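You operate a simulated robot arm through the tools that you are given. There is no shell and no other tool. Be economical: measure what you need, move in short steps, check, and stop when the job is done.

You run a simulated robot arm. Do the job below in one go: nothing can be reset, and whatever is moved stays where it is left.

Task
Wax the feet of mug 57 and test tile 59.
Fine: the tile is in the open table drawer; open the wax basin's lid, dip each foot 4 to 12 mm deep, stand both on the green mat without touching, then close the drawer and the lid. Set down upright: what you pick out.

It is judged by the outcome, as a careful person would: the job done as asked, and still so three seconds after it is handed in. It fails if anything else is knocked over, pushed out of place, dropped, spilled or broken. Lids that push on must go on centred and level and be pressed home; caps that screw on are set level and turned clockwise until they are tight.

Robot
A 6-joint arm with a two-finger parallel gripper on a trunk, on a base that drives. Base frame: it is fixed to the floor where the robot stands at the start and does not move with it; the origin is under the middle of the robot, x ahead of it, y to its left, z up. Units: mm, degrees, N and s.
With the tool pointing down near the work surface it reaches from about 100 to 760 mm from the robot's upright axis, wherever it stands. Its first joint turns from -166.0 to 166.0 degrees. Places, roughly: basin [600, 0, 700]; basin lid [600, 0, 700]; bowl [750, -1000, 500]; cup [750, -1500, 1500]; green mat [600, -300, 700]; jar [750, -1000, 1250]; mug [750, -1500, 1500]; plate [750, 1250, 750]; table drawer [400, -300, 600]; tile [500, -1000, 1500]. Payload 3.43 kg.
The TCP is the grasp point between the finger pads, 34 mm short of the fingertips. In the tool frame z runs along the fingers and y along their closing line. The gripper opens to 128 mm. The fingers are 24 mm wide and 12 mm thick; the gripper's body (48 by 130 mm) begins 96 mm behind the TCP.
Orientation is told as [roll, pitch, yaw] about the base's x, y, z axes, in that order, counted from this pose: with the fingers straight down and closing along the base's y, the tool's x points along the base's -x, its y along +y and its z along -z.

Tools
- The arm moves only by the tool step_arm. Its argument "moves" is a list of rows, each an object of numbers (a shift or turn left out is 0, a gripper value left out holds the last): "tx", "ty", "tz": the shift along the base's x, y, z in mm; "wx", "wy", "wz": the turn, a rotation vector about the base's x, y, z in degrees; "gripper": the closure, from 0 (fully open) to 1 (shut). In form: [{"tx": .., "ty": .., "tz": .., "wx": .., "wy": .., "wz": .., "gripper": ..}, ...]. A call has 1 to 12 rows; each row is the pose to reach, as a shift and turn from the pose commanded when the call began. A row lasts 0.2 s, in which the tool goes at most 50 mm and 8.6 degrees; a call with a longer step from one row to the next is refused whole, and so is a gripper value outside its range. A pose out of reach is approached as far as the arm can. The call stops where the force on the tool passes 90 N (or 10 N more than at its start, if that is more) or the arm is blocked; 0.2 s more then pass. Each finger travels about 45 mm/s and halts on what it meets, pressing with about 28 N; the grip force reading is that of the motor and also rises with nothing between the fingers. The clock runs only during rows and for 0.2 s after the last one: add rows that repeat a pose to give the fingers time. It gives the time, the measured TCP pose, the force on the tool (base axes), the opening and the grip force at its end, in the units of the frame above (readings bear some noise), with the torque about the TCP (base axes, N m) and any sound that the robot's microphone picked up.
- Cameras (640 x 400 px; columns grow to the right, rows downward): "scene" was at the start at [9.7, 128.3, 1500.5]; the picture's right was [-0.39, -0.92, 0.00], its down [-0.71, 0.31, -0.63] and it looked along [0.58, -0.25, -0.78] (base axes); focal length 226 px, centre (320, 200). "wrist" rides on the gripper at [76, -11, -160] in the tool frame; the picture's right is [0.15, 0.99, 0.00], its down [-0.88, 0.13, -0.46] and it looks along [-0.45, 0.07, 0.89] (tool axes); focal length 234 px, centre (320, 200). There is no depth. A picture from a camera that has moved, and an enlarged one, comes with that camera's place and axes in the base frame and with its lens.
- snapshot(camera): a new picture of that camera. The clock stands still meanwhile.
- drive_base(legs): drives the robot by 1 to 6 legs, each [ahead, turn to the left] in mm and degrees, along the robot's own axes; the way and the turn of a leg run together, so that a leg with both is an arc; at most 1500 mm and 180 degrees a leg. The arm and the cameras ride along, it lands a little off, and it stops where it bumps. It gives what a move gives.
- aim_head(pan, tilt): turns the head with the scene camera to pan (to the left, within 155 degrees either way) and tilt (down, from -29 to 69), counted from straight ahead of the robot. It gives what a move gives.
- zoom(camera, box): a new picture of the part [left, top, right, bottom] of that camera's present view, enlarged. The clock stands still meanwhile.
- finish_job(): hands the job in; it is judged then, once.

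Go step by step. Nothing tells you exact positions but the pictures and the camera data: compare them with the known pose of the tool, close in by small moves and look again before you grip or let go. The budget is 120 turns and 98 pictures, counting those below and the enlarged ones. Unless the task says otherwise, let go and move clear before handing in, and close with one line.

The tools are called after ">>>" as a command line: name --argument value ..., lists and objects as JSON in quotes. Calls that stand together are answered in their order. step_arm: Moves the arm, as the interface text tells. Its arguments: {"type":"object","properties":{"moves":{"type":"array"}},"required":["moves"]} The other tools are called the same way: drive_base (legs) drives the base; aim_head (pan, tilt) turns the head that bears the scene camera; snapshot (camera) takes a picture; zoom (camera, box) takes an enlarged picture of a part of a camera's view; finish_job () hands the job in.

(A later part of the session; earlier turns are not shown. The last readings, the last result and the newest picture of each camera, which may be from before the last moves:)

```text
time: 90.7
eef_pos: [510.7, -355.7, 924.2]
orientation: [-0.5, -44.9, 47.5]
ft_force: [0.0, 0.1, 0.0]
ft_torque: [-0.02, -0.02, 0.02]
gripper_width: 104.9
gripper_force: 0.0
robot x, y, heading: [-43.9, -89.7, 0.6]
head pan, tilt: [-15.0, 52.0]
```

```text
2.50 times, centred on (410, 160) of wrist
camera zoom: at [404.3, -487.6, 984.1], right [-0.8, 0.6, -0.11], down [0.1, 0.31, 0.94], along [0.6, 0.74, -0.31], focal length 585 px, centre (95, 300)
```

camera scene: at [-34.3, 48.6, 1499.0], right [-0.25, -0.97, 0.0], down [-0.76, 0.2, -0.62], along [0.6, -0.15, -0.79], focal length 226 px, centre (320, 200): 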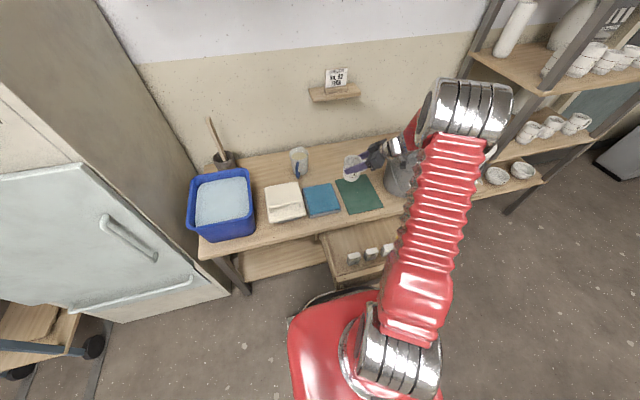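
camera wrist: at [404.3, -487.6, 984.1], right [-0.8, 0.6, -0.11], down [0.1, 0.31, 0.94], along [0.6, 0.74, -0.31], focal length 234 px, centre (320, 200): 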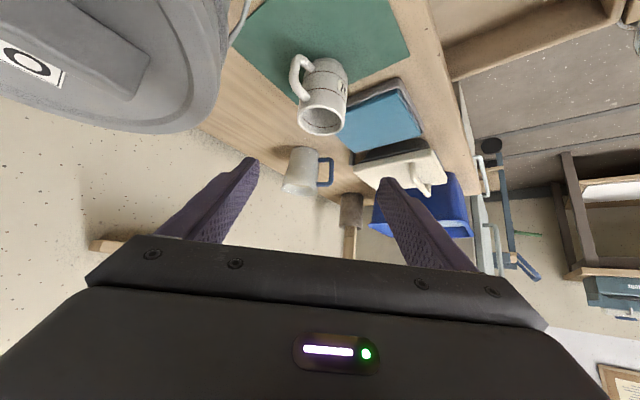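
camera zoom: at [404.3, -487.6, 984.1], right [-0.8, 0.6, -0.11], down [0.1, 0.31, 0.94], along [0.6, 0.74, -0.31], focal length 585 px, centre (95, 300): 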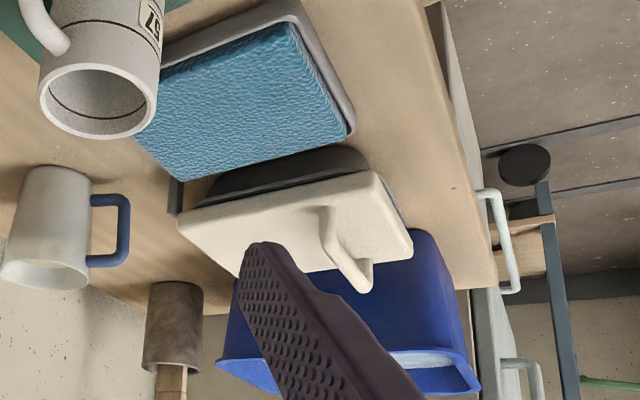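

Hinge sits at the back of the basin; the bar handle is at about x 543, y −12…112, z≈750. I reorient the tool horizontally (+x, 10° down), fingers above/below, in front of the handle.

>>> step_arm --moves '[{"tx": -7, "ty": 36, "tz": -3, "wx": -5.56, "wy": -5.09, "wz": 0.32}, {"tx": -14, "ty": 72, "tz": -7, "wx": -11.13, "wy": -10.18, "wz": 0.64}, {"tx": -21, "ty": 108, "tz": -10, "wx": -16.69, "wy": -15.27, "wz": 0.95}, {"tx": -28, "ty": 144, "tz": -14, "wx": -22.25, "wy": -20.36, "wz": 1.27}, {"tx": -35, "ty": 180, "tz": -18, "wx": -27.82, "wy": -25.45, "wz": 1.59}, {"tx": -42, "ty": 216, "tz": -21, "wx": -33.38, "wy": -30.55, "wz": 1.91}, {"tx": -49, "ty": 252, "tz": -25, "wx": -38.95, "wy": -35.64, "wz": 2.23}, {"tx": -56, "ty": 288, "tz": -28, "wx": -44.51, "wy": -40.73, "wz": 2.55}, {"tx": -63, "ty": 324, "tz": -32, "wx": -50.07, "wy": -45.82, "wz": 2.86}, {"tx": -70, "ty": 360, "tz": -36, "wx": -55.64, "wy": -50.91, "wz": 3.18, "gripper": 0.5}, {"tx": -70, "ty": 396, "tz": -40, "wx": -61.2, "wy": -56.0, "wz": 3.5, "gripper": 0.7}, {"tx": -70, "ty": 396, "tz": -40, "wx": -61.2, "wy": -56.0, "wz": 3.5, "gripper": 0.7}]'

>>> snapshot --camera "wrist"

```text
time: 93.5
eef_pos: [456.8, -8.8, 1049.0]
orientation: [-67.6, -0.4, 80.7]
ft_force: [0.6, 0.2, -0.3]
ft_torque: [0.03, -0.03, 0.01]
gripper_width: 38.4
gripper_force: 0.0
out of reach, approached as far as the arm can: row 4, 5, 6, 7, 8, 9, 10, 11, 12
robot x, y, heading: [-46.7, -91.1, 0.6]
head pan, tilt: [-15.0, 52.0]
stopped in row 12: the arm was blocked; the commanded pose is now the measured one
```

```text
59 pictures are left
camera wrist: at [303.1, -63.1, 1119.5], right [-0.4, -0.08, -0.92], down [-0.32, 0.94, 0.06], along [0.86, 0.32, -0.4], focal length 234 px, centre (320, 200)
```

wrist: 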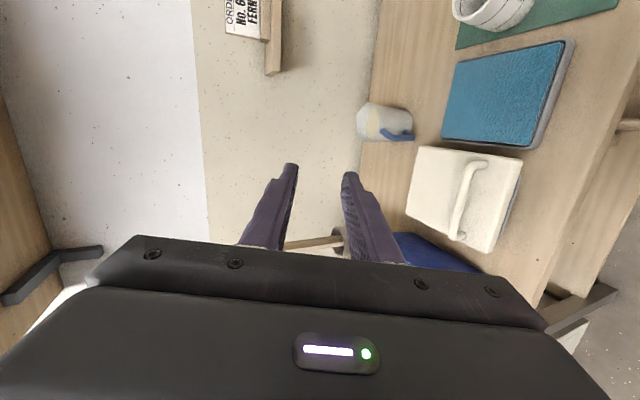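

The near-horizontal tool is too cramped here. A 50° pitch with fingers fore-below and aft-above the bar will do instead; the round bar can turn in the grip. I move there, staying high first.

>>> step_arm --moves '[{"tx": 5, "ty": 10, "tz": -15, "wx": 0.4, "wy": 5.5, "wz": 1.9}, {"tx": 10, "ty": 20, "tz": -35, "wx": 0.7, "wy": 11, "wz": 3.7}, {"tx": 16, "ty": 30, "tz": -55, "wx": 1.1, "wy": 16.6, "wz": 5.6}, {"tx": 21, "ty": 40, "tz": -75, "wx": 1.4, "wy": 22.1, "wz": 7.4}, {"tx": 26, "ty": 49, "tz": -99, "wx": 1.8, "wy": 27.6, "wz": 9.3}, {"tx": 26, "ty": 49, "tz": -99, "wx": 1.8, "wy": 27.6, "wz": 9.3}]'

>>> snapshot --camera "wrist"

>>> snapshot --camera "scene"

```text
time: 94.9
eef_pos: [482.2, 39.6, 940.3]
orientation: [-40.3, 0.0, 90.0]
ft_force: [-0.1, 0.5, -0.1]
ft_torque: [0.0, -0.01, 0.02]
gripper_width: 38.4
gripper_force: 0.0
out of reach, approached as far as the arm can: row 5, 6
robot x, y, heading: [-46.5, -88.8, 0.3]
head pan, tilt: [-15.0, 52.0]
```

```text
58 pictures are left
camera wrist: at [386.1, -38.5, 1069.9], right [-0.75, -0.15, -0.64], down [-0.39, 0.88, 0.26], along [0.53, 0.45, -0.72], focal length 234 px, centre (320, 200)
```

wrist: 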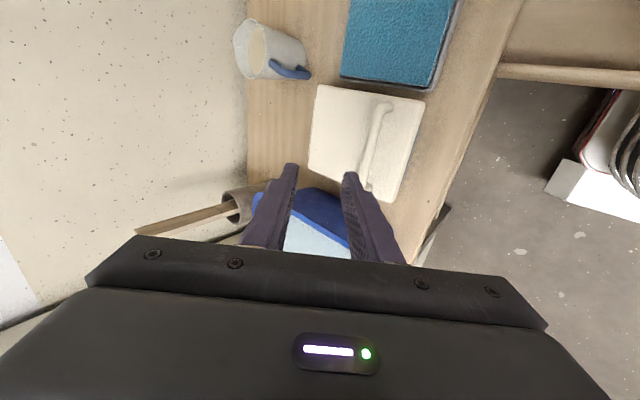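

```text
57 pictures are left
camera scene: at [-34.7, 48.7, 1499.0], right [-0.25, -0.97, 0.0], down [-0.76, 0.2, -0.62], along [0.6, -0.15, -0.79], focal length 226 px, centre (320, 200)
```

scene: 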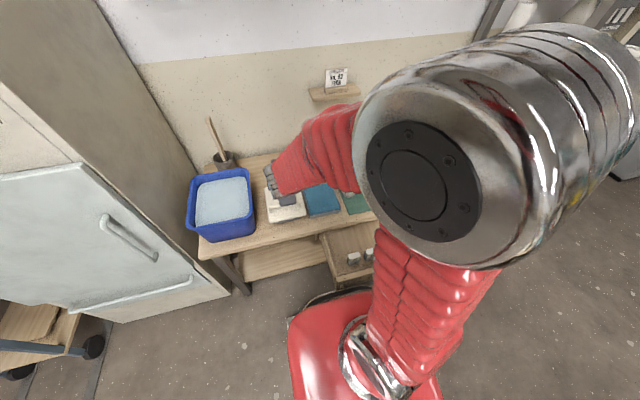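

Handle matches the estimate (bar ≈ x 540, z 747). I lower to 60 mm short of the bar.

>>> step_arm --moves '[{"ty": 3, "tz": -35, "gripper": 0.766}, {"ty": 6, "tz": -70}, {"ty": 10, "tz": -100}, {"tx": 1, "ty": 10, "tz": -126}, {"tx": 1, "ty": 10, "tz": -126}]'

>>> snapshot --camera "wrist"

```text
time: 96.1
eef_pos: [482.3, 50.5, 814.4]
orientation: [-39.9, 0.1, 89.9]
ft_force: [0.4, 0.7, 0.4]
ft_torque: [0.02, -0.01, 0.03]
gripper_width: 30.2
gripper_force: 0.1
robot x, y, heading: [-45.9, -90.0, 0.5]
head pan, tilt: [-15.0, 52.0]
```

```text
56 pictures are left
camera wrist: at [388.4, -27.0, 944.9], right [-0.76, -0.15, -0.63], down [-0.39, 0.88, 0.27], along [0.52, 0.45, -0.73], focal length 234 px, centre (320, 200)
```

wrist: 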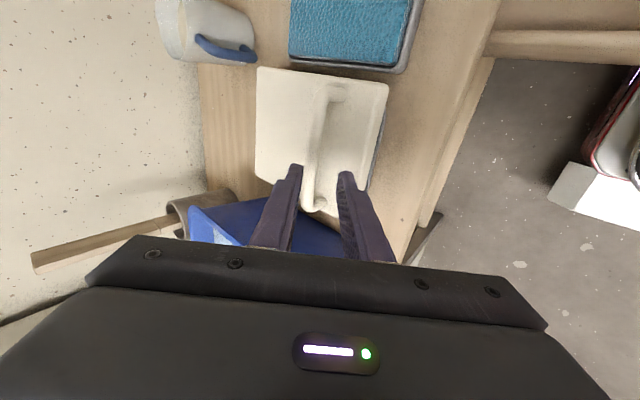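

Bar is centred between the fingers. I advance 60 mm along the tool axis.

>>> step_arm --moves '[{"tx": 13, "tz": -15}, {"tx": 26, "tz": -31}, {"tx": 34, "tz": -41}, {"tx": 38.6, "tz": -46}, {"tx": 38.6, "tz": -46}]'

>>> zoom --camera "wrist" --box '[200, 60, 440, 260]'

```text
time: 97.3
eef_pos: [519.1, 50.2, 770.3]
orientation: [-39.9, 0.0, 90.1]
ft_force: [-35.6, -1.9, 42.8]
ft_torque: [-0.04, 1.5, 0.02]
gripper_width: 29.8
gripper_force: 0.0
robot x, y, heading: [-45.4, -89.2, 0.5]
head pan, tilt: [-15.0, 52.0]
```

```text
2.00 times, centred on (320, 160) of wrist
camera zoom: at [425.7, -27.6, 900.4], right [-0.76, -0.15, -0.64], down [-0.39, 0.88, 0.27], along [0.52, 0.45, -0.72], focal length 468 px, centre (320, 280)
```

zoom: 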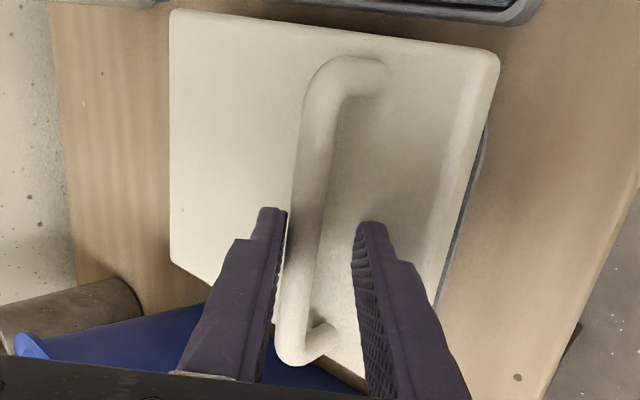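

The front fingertip touches the lid plate. I ease back, narrow the fingers, then go a little deeper before gripping.

>>> step_arm --moves '[{"tx": -4, "tz": 5}, {"tx": -4, "tz": 5, "gripper": 0.84}, {"tx": -4, "tz": 5, "gripper": 0.84}, {"tx": -2, "tz": 2.4}, {"tx": -1, "tz": 1}, {"tx": -1, "tz": 1}]'

```text
time: 98.7
eef_pos: [522.0, 50.8, 770.4]
orientation: [-39.9, -0.1, 90.1]
ft_force: [7.7, 0.6, 11.6]
ft_torque: [0.19, -0.23, 0.09]
gripper_width: 27.1
gripper_force: 5.8
robot x, y, heading: [-47.6, -87.0, 0.5]
head pan, tilt: [-15.0, 52.0]
```

>>> step_arm --moves '[{"gripper": 0.9}, {"gripper": 1.0}, {"gripper": 1.0}]'

>>> zoom --camera "wrist" --box '[200, 60, 440, 260]'

```text
time: 99.5
eef_pos: [524.9, 51.4, 773.9]
orientation: [-40.7, -0.1, 89.9]
ft_force: [30.5, -4.4, 31.2]
ft_torque: [0.23, -0.89, 0.31]
gripper_width: 13.4
gripper_force: 38.2
robot x, y, heading: [-43.0, -86.8, 0.5]
head pan, tilt: [-15.0, 52.0]
```

```text
2.00 times, centred on (320, 160) of wrist
camera zoom: at [429.3, -26.8, 902.8], right [-0.75, -0.14, -0.65], down [-0.4, 0.88, 0.26], along [0.53, 0.45, -0.72], focal length 468 px, centre (320, 280)
```

zoom: 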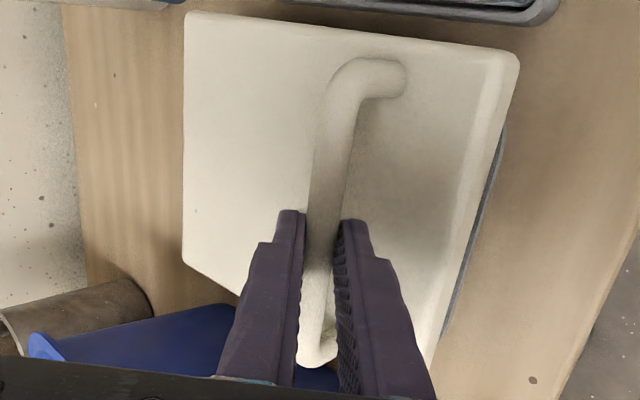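

The bar is gripped (13 mm). I start opening the lid with a small arc about the rear hinge and check the forces.

>>> step_arm --moves '[{"tx": 4, "tz": 6}, {"tx": 8, "tz": 15, "wy": 2}, {"tx": 12.4, "tz": 25, "wy": 4}, {"tx": 12.4, "tz": 25, "wy": 4}]'

>>> snapshot --camera "wrist"

```text
time: 100.5
eef_pos: [533.7, 52.3, 793.4]
orientation: [-35.7, 0.1, 90.1]
ft_force: [27.1, 13.2, -15.2]
ft_torque: [0.28, -0.15, 0.07]
gripper_width: 13.2
gripper_force: 45.0
robot x, y, heading: [-46.7, -85.8, 0.5]
head pan, tilt: [-15.0, 52.0]
```

```text
53 pictures are left
camera wrist: at [448.8, -26.8, 930.1], right [-0.8, -0.15, -0.58], down [-0.37, 0.88, 0.29], along [0.47, 0.45, -0.76], focal length 234 px, centre (320, 200)
```

wrist: 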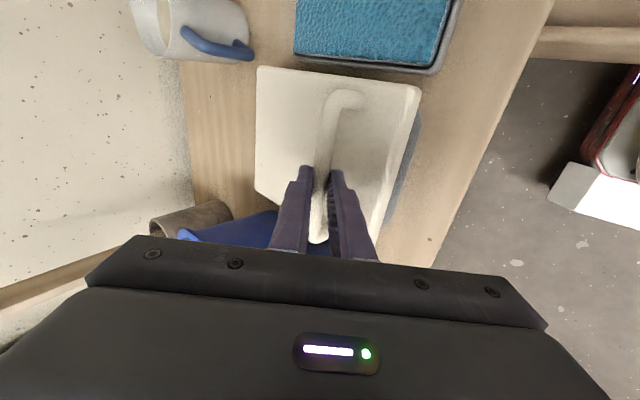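

The lid lifts on a rear hinge, but the full arc would go beyond reach from here. I lower it again, release, and retract to drive closer.

>>> step_arm --moves '[{"tx": -4, "tz": -10, "wy": -2}, {"tx": -8, "tz": -19, "wy": -4}, {"tx": -9, "tz": -22, "wy": -4}, {"tx": -9, "tz": -22, "wy": -4}]'

```text
time: 101.5
eef_pos: [524.7, 51.1, 774.7]
orientation: [-40.4, -0.1, 90.0]
ft_force: [7.1, 13.8, 31.6]
ft_torque: [0.19, -0.69, 0.21]
gripper_width: 13.1
gripper_force: 44.8
robot x, y, heading: [-48.0, -90.9, 0.6]
head pan, tilt: [-15.0, 52.0]
```

>>> step_arm --moves '[{"gripper": 0.85}, {"gripper": 0.76}, {"gripper": 0.76}, {"tx": -10, "tz": 12}, {"tx": -26, "tz": 31}, {"tx": -39, "tz": 60}, {"tx": -39, "tz": 100}, {"tx": -39, "tz": 100}]'

>>> drive_base --legs '[[100, 0]]'

>>> snapshot --camera "scene"

```text
time: 103.3
eef_pos: [483.5, 49.3, 874.5]
orientation: [-39.9, 0.1, 90.0]
ft_force: [-0.5, 0.0, 0.3]
ft_torque: [0.0, 0.0, -0.01]
gripper_width: 30.7
gripper_force: 0.1
robot x, y, heading: [-46.5, -90.2, 0.3]
head pan, tilt: [-15.0, 52.0]
```

```text
time: 104.6
eef_pos: [585.5, 51.8, 874.4]
orientation: [-39.8, 0.0, 89.9]
ft_force: [1.3, 0.3, -0.6]
ft_torque: [-0.01, 0.02, -0.01]
gripper_width: 30.7
gripper_force: 0.0
robot x, y, heading: [58.2, -87.4, 0.4]
head pan, tilt: [-15.0, 52.0]
```

```text
52 pictures are left
camera scene: at [66.2, 49.5, 1499.0], right [-0.25, -0.97, 0.0], down [-0.76, 0.2, -0.62], along [0.6, -0.15, -0.79], focal length 226 px, centre (320, 200)
```

scene: 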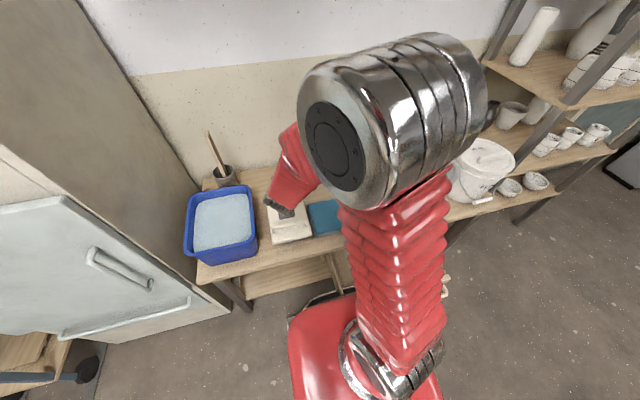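

I re-approach the bar with 60° pitch from this stand.

>>> step_arm --moves '[{"tx": -20, "tz": 0, "wy": 3}, {"tx": -45, "tz": 0, "wy": 6}, {"tx": -70, "tz": -15, "wy": 10}, {"tx": -77, "tz": -40, "wy": 10}, {"tx": -77, "tz": -64, "wy": 10}, {"tx": -77, "tz": -64, "wy": 10}]'

>>> snapshot --camera "wrist"

```text
time: 106.0
eef_pos: [508.4, 49.7, 809.9]
orientation: [-29.9, 0.0, 90.1]
ft_force: [0.3, 0.2, -0.5]
ft_torque: [0.04, -0.02, -0.01]
gripper_width: 30.8
gripper_force: 0.1
robot x, y, heading: [53.3, -85.6, 0.0]
head pan, tilt: [-15.0, 52.0]
```

```text
51 pictures are left
camera wrist: at [438.1, -28.3, 953.8], right [-0.86, -0.15, -0.49], down [-0.34, 0.88, 0.33], along [0.39, 0.45, -0.8], focal length 234 px, centre (320, 200)
```

wrist: 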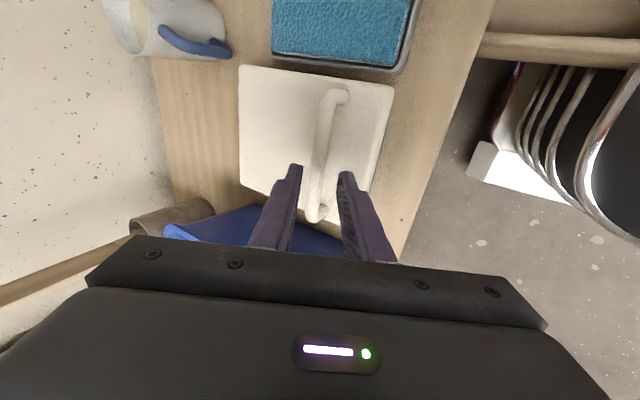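

>>> step_arm --moves '[{"tx": 8, "tz": -13}, {"tx": 14, "tz": -24}, {"tx": 20, "tz": -33}, {"tx": 20, "tz": -33, "gripper": 0.85}, {"tx": 20, "tz": -33, "gripper": 0.95}, {"tx": 20, "tz": -33, "gripper": 1.0}, {"tx": 20, "tz": -33, "gripper": 1.0}]'

>>> zoom --camera "wrist" --box '[200, 60, 440, 260]'

```text
time: 107.6
eef_pos: [528.0, 50.1, 777.1]
orientation: [-29.9, 0.1, 90.0]
ft_force: [5.4, 1.6, -0.4]
ft_torque: [0.05, -0.1, 0.11]
gripper_width: 13.3
gripper_force: 44.5
robot x, y, heading: [53.8, -92.3, 0.2]
head pan, tilt: [-15.0, 52.0]
```

```text
2.00 times, centred on (320, 160) of wrist
camera zoom: at [458.4, -27.5, 921.6], right [-0.86, -0.15, -0.49], down [-0.34, 0.88, 0.33], along [0.39, 0.45, -0.8], focal length 468 px, centre (320, 280)
```

zoom: 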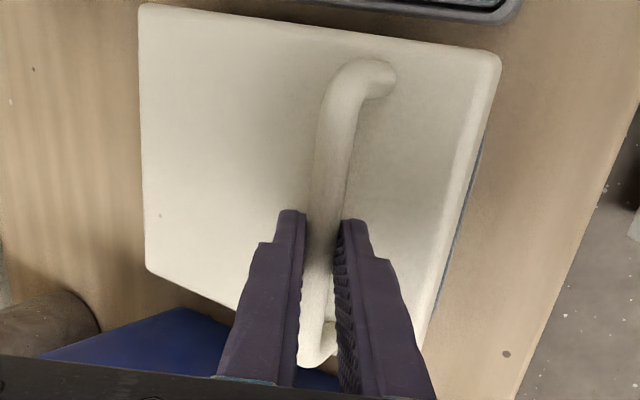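

Clean grip with nearly no load. I open the lid along the arc in stages, first to about 35°.

>>> step_arm --moves '[{"tx": 4, "tz": 10, "wy": 1.5}, {"tx": 8, "tz": 20.5, "wy": 3}, {"tx": 13, "tz": 30, "wy": 4.5}, {"tx": 18.6, "tz": 39.6, "wy": 6}, {"tx": 25.5, "tz": 49.5, "wy": 7.5}, {"tx": 33.5, "tz": 59, "wy": 9}, {"tx": 43, "tz": 69, "wy": 11}, {"tx": 53.5, "tz": 78, "wy": 13}, {"tx": 53.5, "tz": 78, "wy": 13}]'

>>> snapshot --camera "wrist"

```text
time: 109.6
eef_pos: [537.1, 50.3, 794.8]
orientation: [-23.8, -0.6, 90.3]
ft_force: [-16.3, 42.4, 6.8]
ft_torque: [0.72, 0.24, 0.42]
gripper_width: 13.4
gripper_force: 44.9
out of reach, approached as far as the arm can: row 3, 4, 5, 6, 7, 8, 9
robot x, y, heading: [56.7, -88.0, 0.6]
head pan, tilt: [-15.0, 52.0]
```

```text
49 pictures are left
camera wrist: at [483.1, -29.1, 944.2], right [-0.9, -0.15, -0.4], down [-0.31, 0.88, 0.37], along [0.3, 0.46, -0.84], focal length 234 px, centre (320, 200)
```

wrist: 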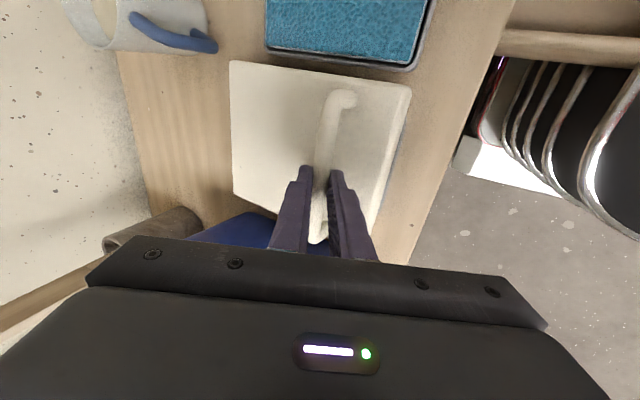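

The arm hits its close-in limit here. I test whether the lid holds its angle by itself: I loosen the fingers at this small angle.

>>> step_arm --moves '[{"gripper": 0.9}, {"gripper": 0.8}, {"gripper": 0.78}, {"gripper": 0.78}]'

>>> zoom --camera "wrist" --box '[200, 60, 440, 260]'

```text
time: 110.6
eef_pos: [537.1, 46.6, 794.6]
orientation: [-23.8, -0.1, 90.0]
ft_force: [-0.6, -0.1, -1.1]
ft_torque: [0.0, 0.03, 0.02]
gripper_width: 28.9
gripper_force: 0.9
robot x, y, heading: [53.3, -87.9, 0.5]
head pan, tilt: [-15.0, 52.0]
```

```text
2.00 times, centred on (320, 160) of wrist
camera zoom: at [483.2, -31.2, 944.4], right [-0.91, -0.14, -0.4], down [-0.3, 0.88, 0.37], along [0.3, 0.45, -0.84], focal length 468 px, centre (320, 280)
```

zoom: 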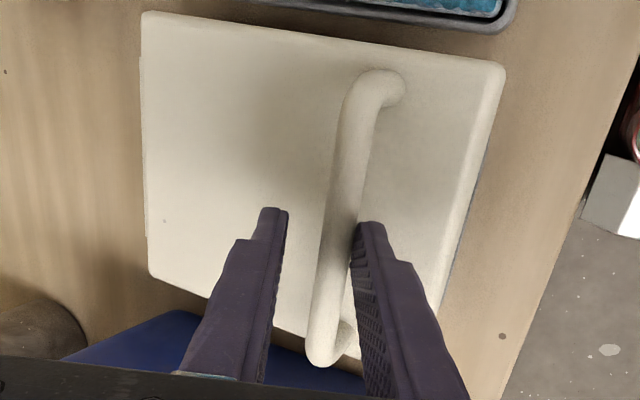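

The lid falls back when loosened, so it must be carried past vertical. I suspect a flipped wrist branch; I retreat, go back to the plain tool-down pose and check reach with a clean 90° yaw.

>>> step_arm --moves '[{"tx": -6, "tz": 14}, {"tx": -14, "tz": 32}, {"tx": -22, "tz": 52}, {"tx": -22, "tz": 90}, {"tx": -22, "tz": 120}]'

>>> step_arm --moves '[{"tx": -2, "ty": -8, "tz": 8, "wx": 1.71, "wy": 1.71, "wz": -8.05}, {"tx": -4, "ty": -16, "tz": 16, "wx": 3.42, "wy": 3.42, "wz": -16.1}, {"tx": -6, "ty": -24, "tz": 24, "wx": 5.13, "wy": 5.13, "wz": -24.2}, {"tx": -8, "ty": -32, "tz": 32, "wx": 6.84, "wy": 6.84, "wz": -32.2}, {"tx": -10, "ty": -40, "tz": 40, "wx": 8.55, "wy": 8.55, "wz": -40.3}, {"tx": -12, "ty": -48, "tz": 48, "wx": 10.3, "wy": 10.3, "wz": -48.3}, {"tx": -14, "ty": -56, "tz": 56, "wx": 12.0, "wy": 12.0, "wz": -56.4}, {"tx": -16, "ty": -64, "tz": 60, "wx": 13.7, "wy": 13.7, "wz": -64.4}, {"tx": -18, "ty": -72, "tz": 60, "wx": 15.4, "wy": 15.4, "wz": -72.5}, {"tx": -20, "ty": -80, "tz": 60, "wx": 17.1, "wy": 17.1, "wz": -80.5}, {"tx": -20, "ty": -88, "tz": 60, "wx": 18.8, "wy": 18.8, "wz": -88.6}, {"tx": -20, "ty": -88, "tz": 60, "wx": 18.8, "wy": 18.8, "wz": -88.6}]'

>>> snapshot --camera "scene"

```text
time: 111.8
eef_pos: [464.5, 35.0, 838.8]
orientation: [-25.6, -0.6, 90.0]
ft_force: [-0.1, -0.9, -0.1]
ft_torque: [0.02, -0.03, 0.03]
gripper_width: 28.1
gripper_force: 0.0
out of reach, approached as far as the arm can: row 1, 2, 3, 4, 5
robot x, y, heading: [55.7, -89.2, 0.3]
head pan, tilt: [-15.0, 52.0]
```

```text
time: 114.4
eef_pos: [496.7, -38.8, 942.1]
orientation: [-11.9, -4.2, 17.1]
ft_force: [0.0, 0.5, -0.6]
ft_torque: [-0.02, 0.0, 0.0]
gripper_width: 28.2
gripper_force: 0.1
out of reach, approached as far as the arm can: row 1, 2, 3, 4, 5, 6, 7, 8, 9, 10, 11, 12
robot x, y, heading: [54.6, -88.7, 0.2]
head pan, tilt: [-15.0, 52.0]
```

```text
47 pictures are left
camera scene: at [66.1, 49.5, 1499.0], right [-0.25, -0.97, 0.0], down [-0.76, 0.2, -0.62], along [0.6, -0.15, -0.79], focal length 226 px, centre (320, 200)
```

scene: 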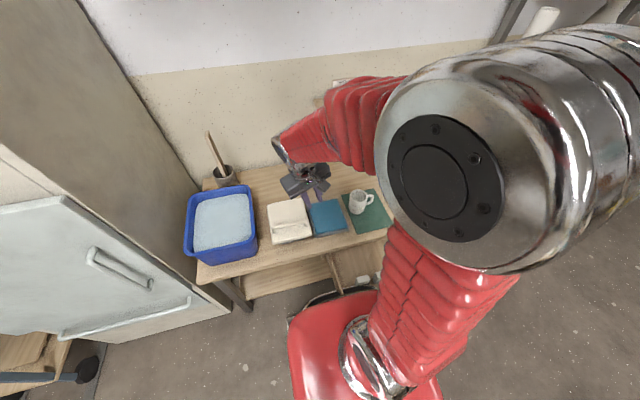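

The wrist is indeed in a flipped branch. I bring the arm back to its start-like pose to unflip.

>>> step_arm --moves '[{"tx": -6, "ty": -30, "tz": 10, "wx": 1.2, "wy": 0.4, "wz": -1.7}, {"tx": -12, "ty": -60, "tz": 20, "wx": 2.4, "wy": 0.8, "wz": -3.4}, {"tx": -18, "ty": -90, "tz": 30, "wx": 3.6, "wy": 1.2, "wz": -5.1}, {"tx": -24, "ty": -120, "tz": 40, "wx": 4.8, "wy": 1.7, "wz": -6.8}, {"tx": -30, "ty": -150, "tz": 50, "wx": 6, "wy": 2.1, "wz": -8.5}, {"tx": -36, "ty": -180, "tz": 50, "wx": 7.2, "wy": 2.5, "wz": -10.2}, {"tx": -42, "ty": -210, "tz": 50, "wx": 8.4, "wy": 2.9, "wz": -11.9}, {"tx": -48, "ty": -240, "tz": 50, "wx": 9.6, "wy": 3.4, "wz": -13.6}, {"tx": -54, "ty": -270, "tz": 50, "wx": 10.8, "wy": 3.8, "wz": -15.3}, {"tx": -60, "ty": -300, "tz": 50, "wx": 12, "wy": 4.2, "wz": -17}, {"tx": -65, "ty": -320, "tz": 50, "wx": 12, "wy": 4.2, "wz": -17}, {"tx": -65, "ty": -320, "tz": 50, "wx": 12, "wy": 4.2, "wz": -17}]'

>>> snapshot --camera "scene"

```text
time: 117.0
eef_pos: [466.6, -187.2, 924.5]
orientation: [-11.5, -3.7, -3.2]
ft_force: [-1.1, -0.2, -0.6]
ft_torque: [0.02, -0.03, -0.01]
gripper_width: 28.1
gripper_force: 0.1
out of reach, approached as far as the arm can: row 1, 2, 3, 4, 5, 6, 7, 8, 9, 10, 11, 12
robot x, y, heading: [56.8, -89.6, 0.4]
head pan, tilt: [-15.0, 52.0]
```

```text
46 pictures are left
camera scene: at [66.1, 49.5, 1499.0], right [-0.25, -0.97, 0.0], down [-0.76, 0.2, -0.62], along [0.6, -0.15, -0.79], focal length 226 px, centre (320, 200)
```

scene: 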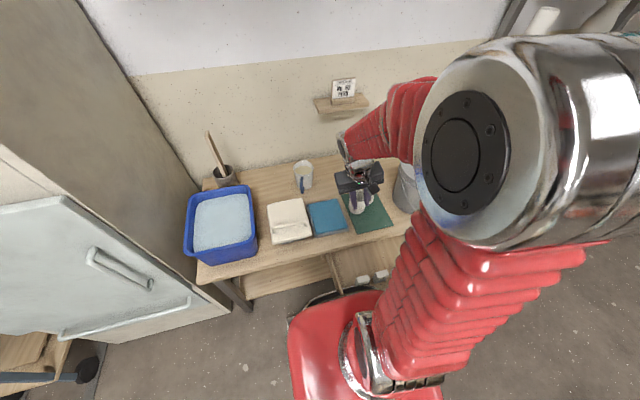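

The arm is still constrained; I try extending outward a bit with the tool straight down, where it has more freedom.

>>> step_arm --moves '[{"tx": 15, "ty": 5, "tz": 0, "wx": 3, "wy": 1, "wz": 1}, {"tx": 30, "ty": 10, "tz": -5, "wx": 6, "wy": 2, "wz": 2}, {"tx": 45, "ty": 15, "tz": -10, "wx": 9, "wy": 3, "wz": 3}, {"tx": 60, "ty": 20, "tz": -20, "wx": 11.5, "wy": 3.7, "wz": 3.2}, {"tx": 80, "ty": 30, "tz": -30, "wx": 11.5, "wy": 3.7, "wz": 3.2}, {"tx": 100, "ty": 37, "tz": -40, "wx": 11.5, "wy": 3.7, "wz": 3.2}, {"tx": 100, "ty": 37, "tz": -40, "wx": 11.5, "wy": 3.7, "wz": 3.2}, {"tx": 100, "ty": 37, "tz": -40, "wx": 11.5, "wy": 3.7, "wz": 3.2}]'

>>> snapshot --camera "wrist"

```text
time: 118.8
eef_pos: [548.2, -167.9, 845.1]
orientation: [-10.1, -1.5, 0.8]
ft_force: [-0.9, -0.3, 0.3]
ft_torque: [-0.01, 0.01, 0.0]
gripper_width: 28.1
gripper_force: 0.1
out of reach, approached as far as the arm can: row 1, 2, 3, 4, 5, 6, 7, 8
robot x, y, heading: [53.8, -92.1, 0.7]
head pan, tilt: [-15.0, 52.0]
```

```text
45 pictures are left
camera wrist: at [468.0, -154.8, 1002.4], right [-0.15, 0.97, -0.18], down [0.87, 0.22, 0.45], along [0.48, -0.08, -0.88], focal length 234 px, centre (320, 200)
```

wrist: 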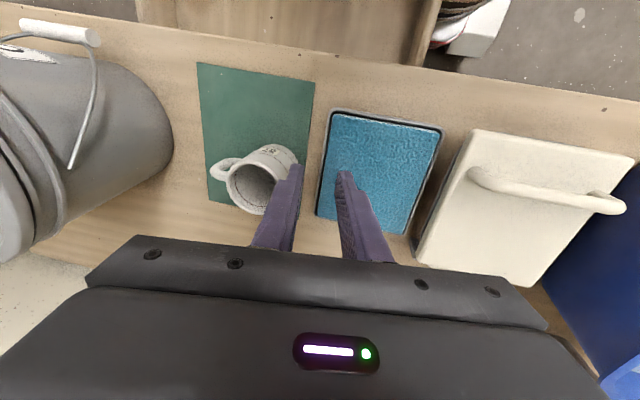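

Still wound up. I retrace the rotation path that got the wrist here: first back to the rolled pose.

>>> step_arm --moves '[{"tx": 3, "ty": 19, "tz": 8, "wx": -2.13, "wy": -2.13, "wz": 7.97}, {"tx": 6, "ty": 38, "tz": 16, "wx": -4.27, "wy": -4.27, "wz": 15.9}, {"tx": 9, "ty": 57, "tz": 24, "wx": -6.4, "wy": -6.4, "wz": 23.9}, {"tx": 12, "ty": 76, "tz": 32, "wx": -8.5, "wy": -8.5, "wz": 31.9}, {"tx": 15, "ty": 95, "tz": 40, "wx": -10.7, "wy": -10.7, "wz": 39.9}, {"tx": 18, "ty": 114, "tz": 48, "wx": -12.8, "wy": -12.8, "wz": 47.8}, {"tx": 21, "ty": 133, "tz": 56, "wx": -15, "wy": -15, "wz": 55.8}, {"tx": 25, "ty": 152, "tz": 64, "wx": -17.1, "wy": -17.1, "wz": 63.8}, {"tx": 28, "ty": 171, "tz": 72, "wx": -19.2, "wy": -19.2, "wz": 71.8}, {"tx": 32, "ty": 190, "tz": 80, "wx": -21.4, "wy": -21.4, "wz": 79.7}, {"tx": 35, "ty": 207, "tz": 85, "wx": -23.5, "wy": -23.5, "wz": 87.7}, {"tx": 35, "ty": 207, "tz": 85, "wx": -23.5, "wy": -23.5, "wz": 87.7}]'

```text
time: 121.4
eef_pos: [582.5, 36.2, 931.1]
orientation: [-40.1, -1.0, 91.4]
ft_force: [0.3, -0.5, 0.1]
ft_torque: [-0.03, 0.01, 0.01]
gripper_width: 28.1
gripper_force: 0.1
out of reach, approached as far as the arm can: row 3, 4, 5, 6
robot x, y, heading: [51.1, -92.2, 0.5]
head pan, tilt: [-15.0, 52.0]
```

>>> step_arm --moves '[{"tx": 3, "ty": -40, "wx": 5.4, "wy": 2, "wz": -2.3}, {"tx": 6, "ty": -80, "wx": 10.8, "wy": 4, "wz": -4.6}, {"tx": 9, "ty": -120, "wx": 16.2, "wy": 5.9, "wz": -7}, {"tx": 12, "ty": -160, "wx": 21.6, "wy": 7.9, "wz": -9.3}, {"tx": 15, "ty": -200, "wx": 27, "wy": 9.9, "wz": -11.6}, {"tx": 18, "ty": -240, "wx": 32.5, "wy": 11.9, "wz": -13.9}, {"tx": 20, "ty": -280, "wx": 37.9, "wy": 13.9, "wz": -16.2}, {"tx": 22, "ty": -320, "wx": 43.3, "wy": 15.8, "wz": -18.6}, {"tx": 24, "ty": -360, "wx": 48.7, "wy": 17.8, "wz": -20.9}, {"tx": 26, "ty": -390, "wx": 54.1, "wy": 19.8, "wz": -23.2}, {"tx": 26, "ty": -390, "wx": 54.1, "wy": 19.8, "wz": -23.2}]'

>>> snapshot --camera "scene"

```text
time: 123.8
eef_pos: [608.8, -353.2, 930.0]
orientation: [-0.3, -46.5, 48.0]
ft_force: [0.4, -1.7, -0.2]
ft_torque: [0.01, -0.04, -0.01]
gripper_width: 28.0
gripper_force: 0.1
robot x, y, heading: [52.4, -90.5, 0.4]
head pan, tilt: [-15.0, 52.0]
```

```text
44 pictures are left
camera scene: at [66.2, 49.5, 1499.0], right [-0.25, -0.97, 0.0], down [-0.76, 0.2, -0.62], along [0.6, -0.15, -0.79], focal length 226 px, centre (320, 200)
```

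scene: 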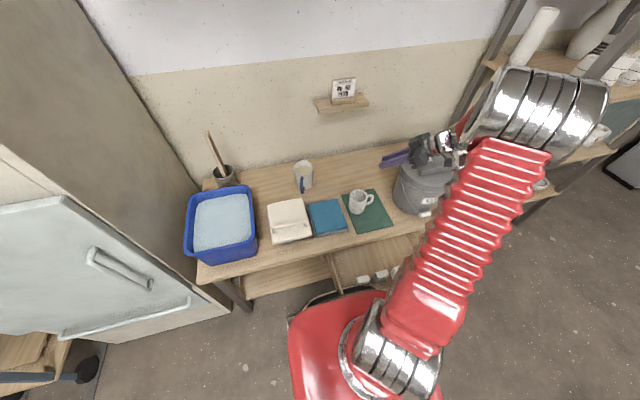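

Clean branch again. Now to tool-straight-down, yaw 0.

>>> step_arm --moves '[{"tx": -10, "ty": 6, "wx": -2.3, "wy": 5.5, "wz": -5.4}, {"tx": -20, "ty": 12, "wx": -4.6, "wy": 11, "wz": -10.8}, {"tx": -30, "ty": 18, "wx": -6.8, "wy": 16.5, "wz": -16.1}, {"tx": -40, "ty": 24, "wx": -9.1, "wy": 22, "wz": -21.5}, {"tx": -50, "ty": 30, "wx": -11.4, "wy": 27.4, "wz": -26.9}, {"tx": -60, "ty": 36, "wx": -13.7, "wy": 32.9, "wz": -32.3}, {"tx": -75, "ty": 44, "wx": -15.9, "wy": 38.4, "wz": -37.6}, {"tx": -88, "ty": 53, "wx": -18.2, "wy": 43.9, "wz": -43}, {"tx": -88, "ty": 53, "wx": -18.2, "wy": 43.9, "wz": -43}]'

```text
time: 125.8
eef_pos: [521.4, -297.4, 930.7]
orientation: [1.5, -0.2, 1.4]
ft_force: [-0.6, 0.5, -1.0]
ft_torque: [-0.05, 0.0, 0.01]
gripper_width: 28.3
gripper_force: 0.0
robot x, y, heading: [53.0, -91.7, 0.5]
head pan, tilt: [-15.0, 52.0]
```

>>> step_arm --moves '[{"tx": 7, "ty": 27, "wx": -1.5, "wz": 8}, {"tx": 14, "ty": 54, "wx": -1.5, "wz": 16}, {"tx": 21, "ty": 81, "wx": -1.5, "wz": 24}, {"tx": 28, "ty": 108, "wx": -1.5, "wz": 32}, {"tx": 35, "ty": 135, "wx": -1.5, "wz": 40}, {"tx": 42, "ty": 162, "wx": -1.5, "wz": 48}, {"tx": 49, "ty": 189, "wx": -1.5, "wz": 56}, {"tx": 56, "ty": 216, "wx": -1.5, "wz": 64}, {"tx": 63, "ty": 243, "wx": -1.5, "wz": 72}, {"tx": 70, "ty": 270, "wx": -1.5, "wz": 80}, {"tx": 77, "ty": 297, "wx": -1.5, "wz": 88.6}, {"tx": 77, "ty": 297, "wx": -1.5, "wz": 88.6}]'

>>> snapshot --camera "scene"

```text
time: 128.4
eef_pos: [600.6, -2.4, 931.6]
orientation: [0.6, 0.7, 90.2]
ft_force: [0.0, -0.4, 0.1]
ft_torque: [0.03, -0.05, 0.0]
gripper_width: 28.2
gripper_force: 0.0
robot x, y, heading: [53.6, -87.1, 0.5]
head pan, tilt: [-15.0, 52.0]
```

```text
43 pictures are left
camera scene: at [66.3, 49.5, 1499.0], right [-0.25, -0.97, 0.0], down [-0.76, 0.2, -0.62], along [0.6, -0.15, -0.79], focal length 226 px, centre (320, 200)
```

scene: 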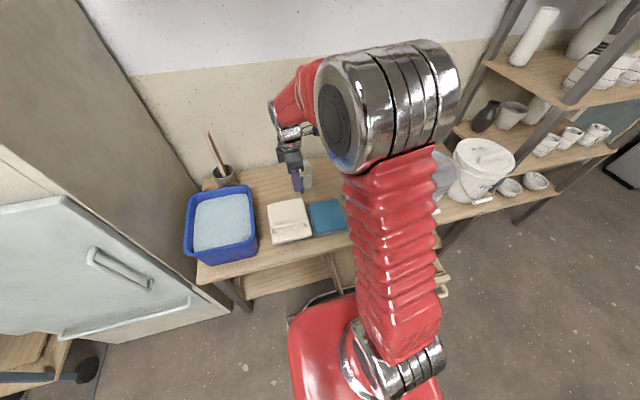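

Vertical with yaw 90 works. Now tilt to 60° and go to the pre-grasp at the bar.

>>> step_arm --moves '[{"tx": -14, "ty": 10, "tz": -10, "wx": -0.6, "wy": -5}, {"tx": -28, "ty": 20, "tz": -25, "wx": -0.6, "wy": -10}, {"tx": -45, "ty": 30, "tz": -45, "wx": -0.6, "wy": -16}, {"tx": -60, "ty": 40, "tz": -70, "wx": -0.6, "wy": -21}, {"tx": -76, "ty": 50, "tz": -95, "wx": -0.6, "wy": -26}, {"tx": -92, "ty": 52, "tz": -121, "wx": -0.6, "wy": -30.7}, {"tx": -92, "ty": 52, "tz": -121, "wx": -0.6, "wy": -30.7}]'

>>> snapshot --camera "wrist"

```text
time: 130.0
eef_pos: [502.8, 46.4, 808.3]
orientation: [-29.3, 0.7, 87.1]
ft_force: [2.4, 2.0, 1.5]
ft_torque: [-0.2, 0.2, -0.03]
gripper_width: 27.9
gripper_force: 0.0
robot x, y, heading: [56.2, -85.4, 0.2]
head pan, tilt: [-15.0, 52.0]
```

```text
42 pictures are left
camera wrist: at [430.4, -25.8, 953.9], right [-0.87, -0.11, -0.48], down [-0.29, 0.9, 0.32], along [0.4, 0.42, -0.81], focal length 234 px, centre (320, 200)
```

wrist: 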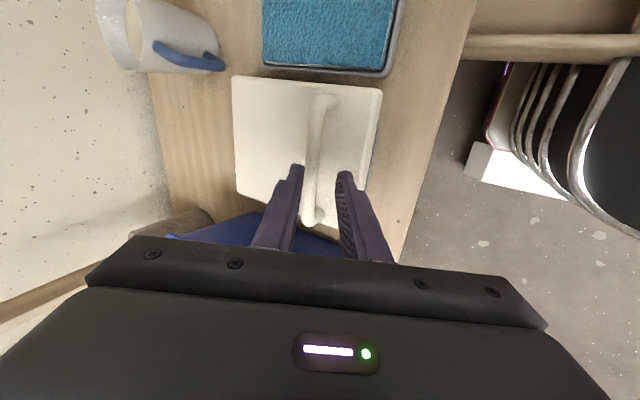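

>>> step_arm --moves '[{"tx": 0}, {"tx": 0}]'

```text
time: 130.6
eef_pos: [506.2, 49.7, 810.5]
orientation: [-30.1, 1.3, 89.6]
ft_force: [-0.1, 0.0, -0.3]
ft_torque: [-0.02, -0.02, 0.0]
gripper_width: 28.0
gripper_force: 0.1
robot x, y, heading: [55.3, -87.6, 0.2]
head pan, tilt: [-15.0, 52.0]
```

>>> step_arm --moves '[{"tx": 8, "tz": -13, "wy": -0.5}, {"tx": 15, "tz": -24}, {"tx": 21.5, "tz": -33.5}, {"tx": 21.5, "tz": -33.5, "gripper": 0.85}, {"tx": 21.5, "tz": -33.5, "gripper": 0.95}, {"tx": 21.5, "tz": -33.5, "gripper": 1.0}, {"tx": 21.5, "tz": -33.5, "gripper": 1.0}]'

```text
time: 132.2
eef_pos: [529.2, 48.8, 776.1]
orientation: [-30.1, 1.4, 89.5]
ft_force: [6.7, -2.4, 1.0]
ft_torque: [0.04, -0.12, -0.15]
gripper_width: 13.6
gripper_force: 45.2
robot x, y, heading: [53.0, -86.8, 0.4]
head pan, tilt: [-15.0, 52.0]
```

Gripped again. Opening along the arc to about 35°.

>>> step_arm --moves '[{"tx": 4, "tz": 10, "wy": 1.5}, {"tx": 8, "tz": 20.5, "wy": 3}, {"tx": 13, "tz": 30, "wy": 4.5}, {"tx": 18.6, "tz": 39.6, "wy": 6}, {"tx": 25.5, "tz": 49.5, "wy": 7.5}, {"tx": 33.5, "tz": 59, "wy": 9}, {"tx": 43, "tz": 69, "wy": 11}, {"tx": 53.5, "tz": 78, "wy": 13}, {"tx": 53.5, "tz": 78, "wy": 13}]'

>>> snapshot --camera "wrist"

```text
time: 134.2
eef_pos: [581.9, 50.8, 854.0]
orientation: [-17.0, 1.4, 90.0]
ft_force: [7.9, 23.9, -13.2]
ft_torque: [0.8, 0.09, -0.13]
gripper_width: 13.4
gripper_force: 44.5
robot x, y, heading: [54.2, -90.5, 0.8]
head pan, tilt: [-15.0, 52.0]
```

```text
41 pictures are left
camera wrist: at [545.6, -23.9, 1012.3], right [-0.95, -0.15, -0.29], down [-0.26, 0.89, 0.38], along [0.2, 0.43, -0.88], focal length 234 px, centre (320, 200)
```

wrist: 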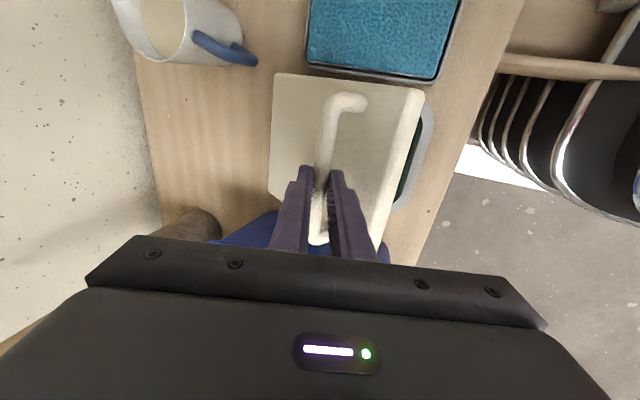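

The lid opens and the dark wax shows. I continue to ~75°.

>>> step_arm --moves '[{"tx": 11, "tz": 8, "wy": 1.5}, {"tx": 22.5, "tz": 15, "wy": 3}, {"tx": 35, "tz": 21.5, "wy": 5}, {"tx": 47.5, "tz": 26.6, "wy": 7}, {"tx": 61, "tz": 31, "wy": 9}, {"tx": 74.5, "tz": 33.5, "wy": 10.5}, {"tx": 88, "tz": 35.5, "wy": 12.3}, {"tx": 101.8, "tz": 36, "wy": 14}, {"tx": 101.8, "tz": 36, "wy": 14}]'

>>> snapshot --camera "wrist"

```text
time: 136.2
eef_pos: [684.3, 49.8, 890.2]
orientation: [-3.2, 1.3, 90.3]
ft_force: [0.7, 15.4, 7.0]
ft_torque: [0.39, -0.13, -0.35]
gripper_width: 13.5
gripper_force: 45.3
robot x, y, heading: [56.5, -86.3, 0.6]
head pan, tilt: [-15.0, 52.0]
```

```text
40 pictures are left
camera wrist: at [686.0, -24.3, 1053.2], right [-0.99, -0.15, -0.05], down [-0.16, 0.89, 0.43], along [-0.02, 0.43, -0.9], focal length 234 px, centre (320, 200)
```

wrist: 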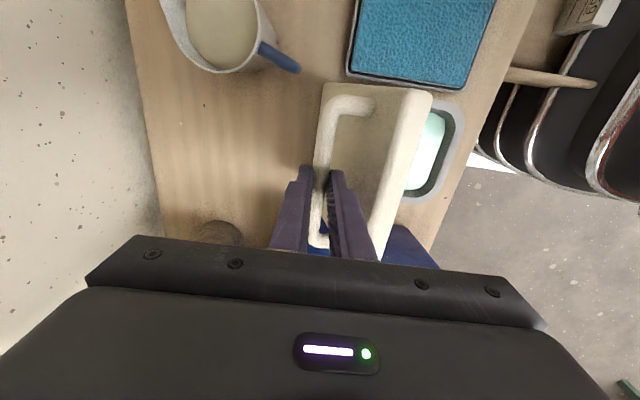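

>>> step_arm --moves '[{"tx": 14, "tz": -0.5, "wy": 1.8}, {"tx": 27.3, "tz": -2.2, "wy": 3.5}, {"tx": 41, "tz": -5, "wy": 5.3}, {"tx": 54.1, "tz": -9, "wy": 7}, {"tx": 65, "tz": -13, "wy": 8.5}, {"tx": 74.4, "tz": -17.4, "wy": 10}, {"tx": 74.4, "tz": -17.4, "wy": 10}]'

>>> snapshot --camera "wrist"

>>> snapshot --camera "scene"

```text
time: 137.8
eef_pos: [758.5, 50.6, 873.5]
orientation: [6.9, 1.1, 90.5]
ft_force: [5.7, 18.2, 7.6]
ft_torque: [0.25, -0.25, -0.46]
gripper_width: 13.4
gripper_force: 44.8
robot x, y, heading: [54.5, -88.6, 0.4]
head pan, tilt: [-15.0, 52.0]
```

```text
39 pictures are left
camera wrist: at [788.8, -23.9, 1032.0], right [-0.98, -0.15, 0.12], down [-0.08, 0.89, 0.45], along [-0.18, 0.43, -0.89], focal length 234 px, centre (320, 200)
```

wrist: 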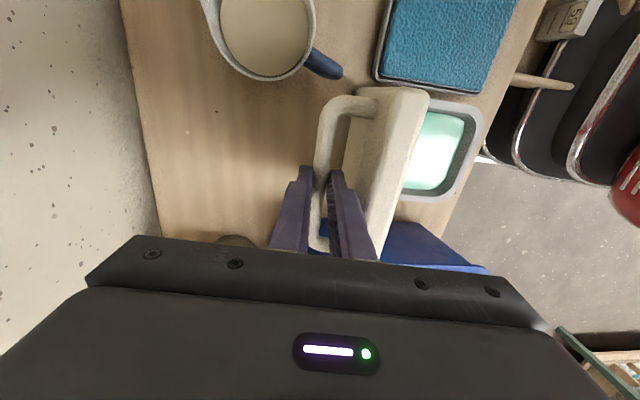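

```text
38 pictures are left
camera scene: at [66.5, 49.9, 1499.0], right [-0.25, -0.97, 0.0], down [-0.76, 0.2, -0.62], along [0.6, -0.15, -0.79], focal length 226 px, centre (320, 200)
```

scene: 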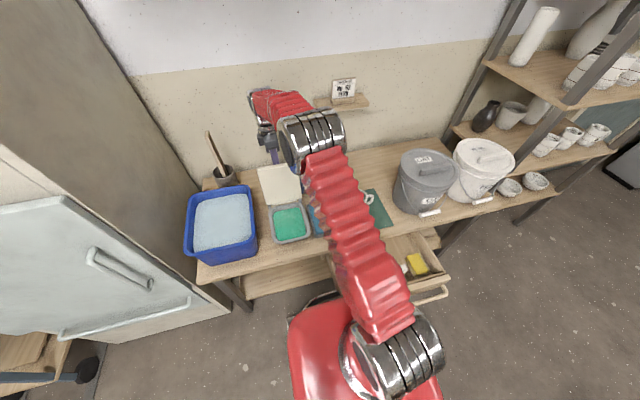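

Lid is ~100° open. A bit further, then release and see that it stays.

>>> step_arm --moves '[{"tx": 8, "tz": -4.5, "wy": 1.5}, {"tx": 16, "tz": -9.5, "wy": 3}, {"tx": 16, "tz": -9.5, "wy": 3}, {"tx": 16, "tz": -9.5, "wy": 3, "gripper": 0.9}, {"tx": 16, "tz": -9.5, "wy": 3, "gripper": 0.8}, {"tx": 16, "tz": -9.5, "wy": 3, "gripper": 0.78}, {"tx": 16, "tz": -9.5, "wy": 3, "gripper": 0.78}]'

>>> snapshot --camera "wrist"

```text
time: 138.4
eef_pos: [764.4, 50.0, 869.2]
orientation: [11.2, 1.3, 90.6]
ft_force: [-34.9, -3.6, 23.9]
ft_torque: [-0.05, 1.02, -0.51]
gripper_width: 13.4
gripper_force: 45.0
robot x, y, heading: [54.9, -86.1, 0.5]
head pan, tilt: [-15.0, 52.0]
stopped in row 3: the force on the tool passed its limit at 99 N (the readings are from after the stop); the commanded pose is now the measured one
```

```text
37 pictures are left
camera wrist: at [806.1, -23.6, 1026.1], right [-0.97, -0.15, 0.2], down [-0.05, 0.89, 0.45], along [-0.24, 0.43, -0.87], focal length 234 px, centre (320, 200)
```

wrist: 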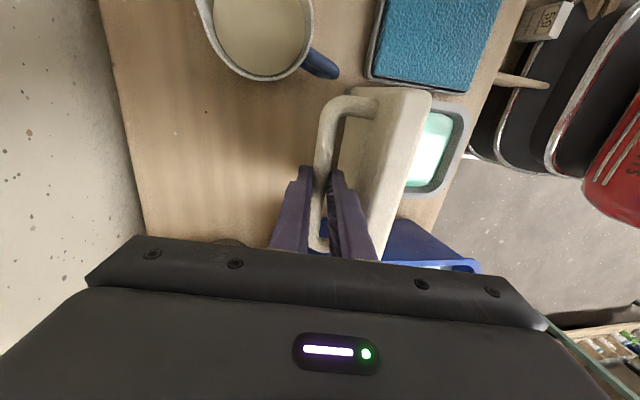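

The lid met its stop at about 104°. I relax, release and lift off.

>>> step_arm --moves '[{"tx": -3, "tz": 1}, {"tx": -3, "tz": 1, "gripper": 0.9}, {"tx": -3, "tz": 1, "gripper": 0.76}, {"tx": -3, "tz": 1, "gripper": 0.76}, {"tx": 4, "tz": 15, "gripper": 0.76}, {"tx": 10, "tz": 45}, {"tx": 14, "tz": 85}, {"tx": 14, "tz": 110}]'

>>> snapshot --camera "wrist"

```text
time: 140.2
eef_pos: [780.6, 50.6, 976.2]
orientation: [10.9, 1.2, 90.6]
ft_force: [-1.3, -0.7, -0.7]
ft_torque: [0.0, 0.02, 0.01]
gripper_width: 30.8
gripper_force: 0.0
robot x, y, heading: [52.8, -86.8, 0.7]
head pan, tilt: [-15.0, 52.0]
```

```text
36 pictures are left
camera wrist: at [822.8, -23.3, 1133.7], right [-0.97, -0.15, 0.19], down [-0.05, 0.89, 0.45], along [-0.24, 0.43, -0.87], focal length 234 px, centre (320, 200)
```

wrist: 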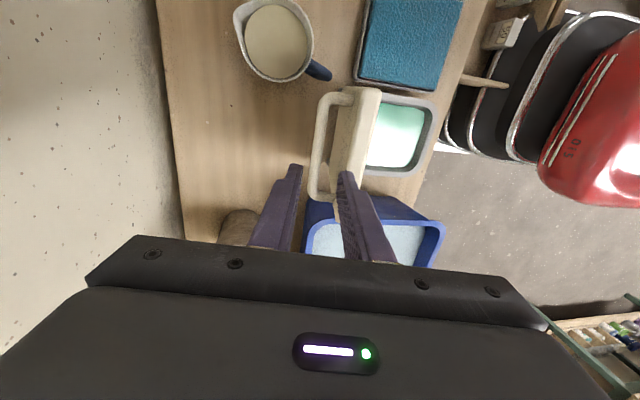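

The lid stays open by itself. Now I move above the mug with the tool vertical, fingers closing along x.

>>> step_arm --moves '[{"tx": -20, "ty": -35, "wy": -1.5}, {"tx": -40, "ty": -70, "wy": -3}, {"tx": -60, "ty": -105, "wy": -4.5}, {"tx": -80, "ty": -140, "tz": -10, "wy": -6}, {"tx": -100, "ty": -175, "tz": -20, "wy": -7.5, "gripper": 0.4}, {"tx": -120, "ty": -210, "tz": -30, "wy": -9, "gripper": 0.18}, {"tx": -140, "ty": -245, "tz": -40, "wy": -10.9}, {"tx": -160, "ty": -280, "tz": -46, "wy": -10.9}, {"tx": -181, "ty": -317, "tz": -46, "wy": -10.9}, {"tx": -181, "ty": -317, "tz": -46, "wy": -10.9}, {"tx": -181, "ty": -317, "tz": -46, "wy": -10.9}]'

>>> snapshot --camera "wrist"

>>> zoom --camera "scene" --box '[240, 150, 400, 260]'

```text
time: 142.6
eef_pos: [600.3, -267.8, 934.4]
orientation: [0.0, 1.5, 90.4]
ft_force: [0.1, -0.5, -0.6]
ft_torque: [0.02, 0.0, -0.01]
gripper_width: 105.0
gripper_force: 0.0
robot x, y, heading: [53.4, -86.9, 0.4]
head pan, tilt: [-15.0, 52.0]
```

```text
35 pictures are left
camera wrist: at [611.8, -341.2, 1094.8], right [-0.99, -0.15, 0.0], down [-0.14, 0.89, 0.43], along [-0.07, 0.43, -0.9], focal length 234 px, centre (320, 200)
```

wrist: 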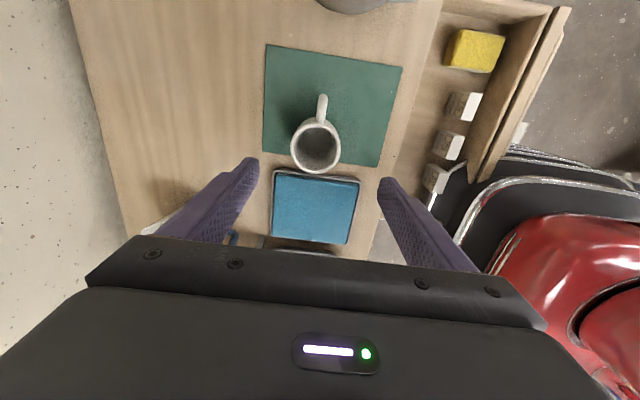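

```text
3.64 times, centred on (320, 205) of scene
camera zoom: at [65.9, 49.5, 1499.0], right [-0.25, -0.97, 0.0], down [-0.76, 0.2, -0.62], along [0.6, -0.15, -0.79], focal length 824 px, centre (320, 182)
```

zoom: 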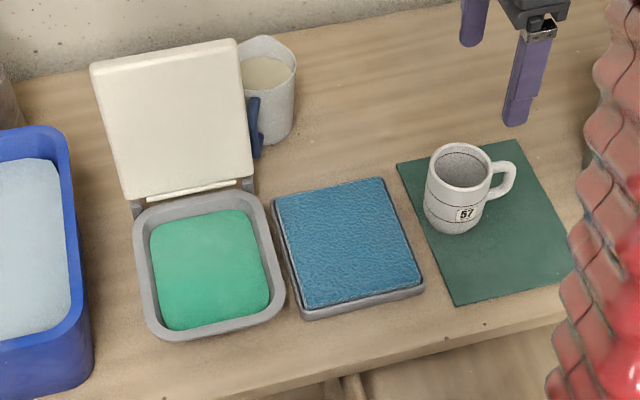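

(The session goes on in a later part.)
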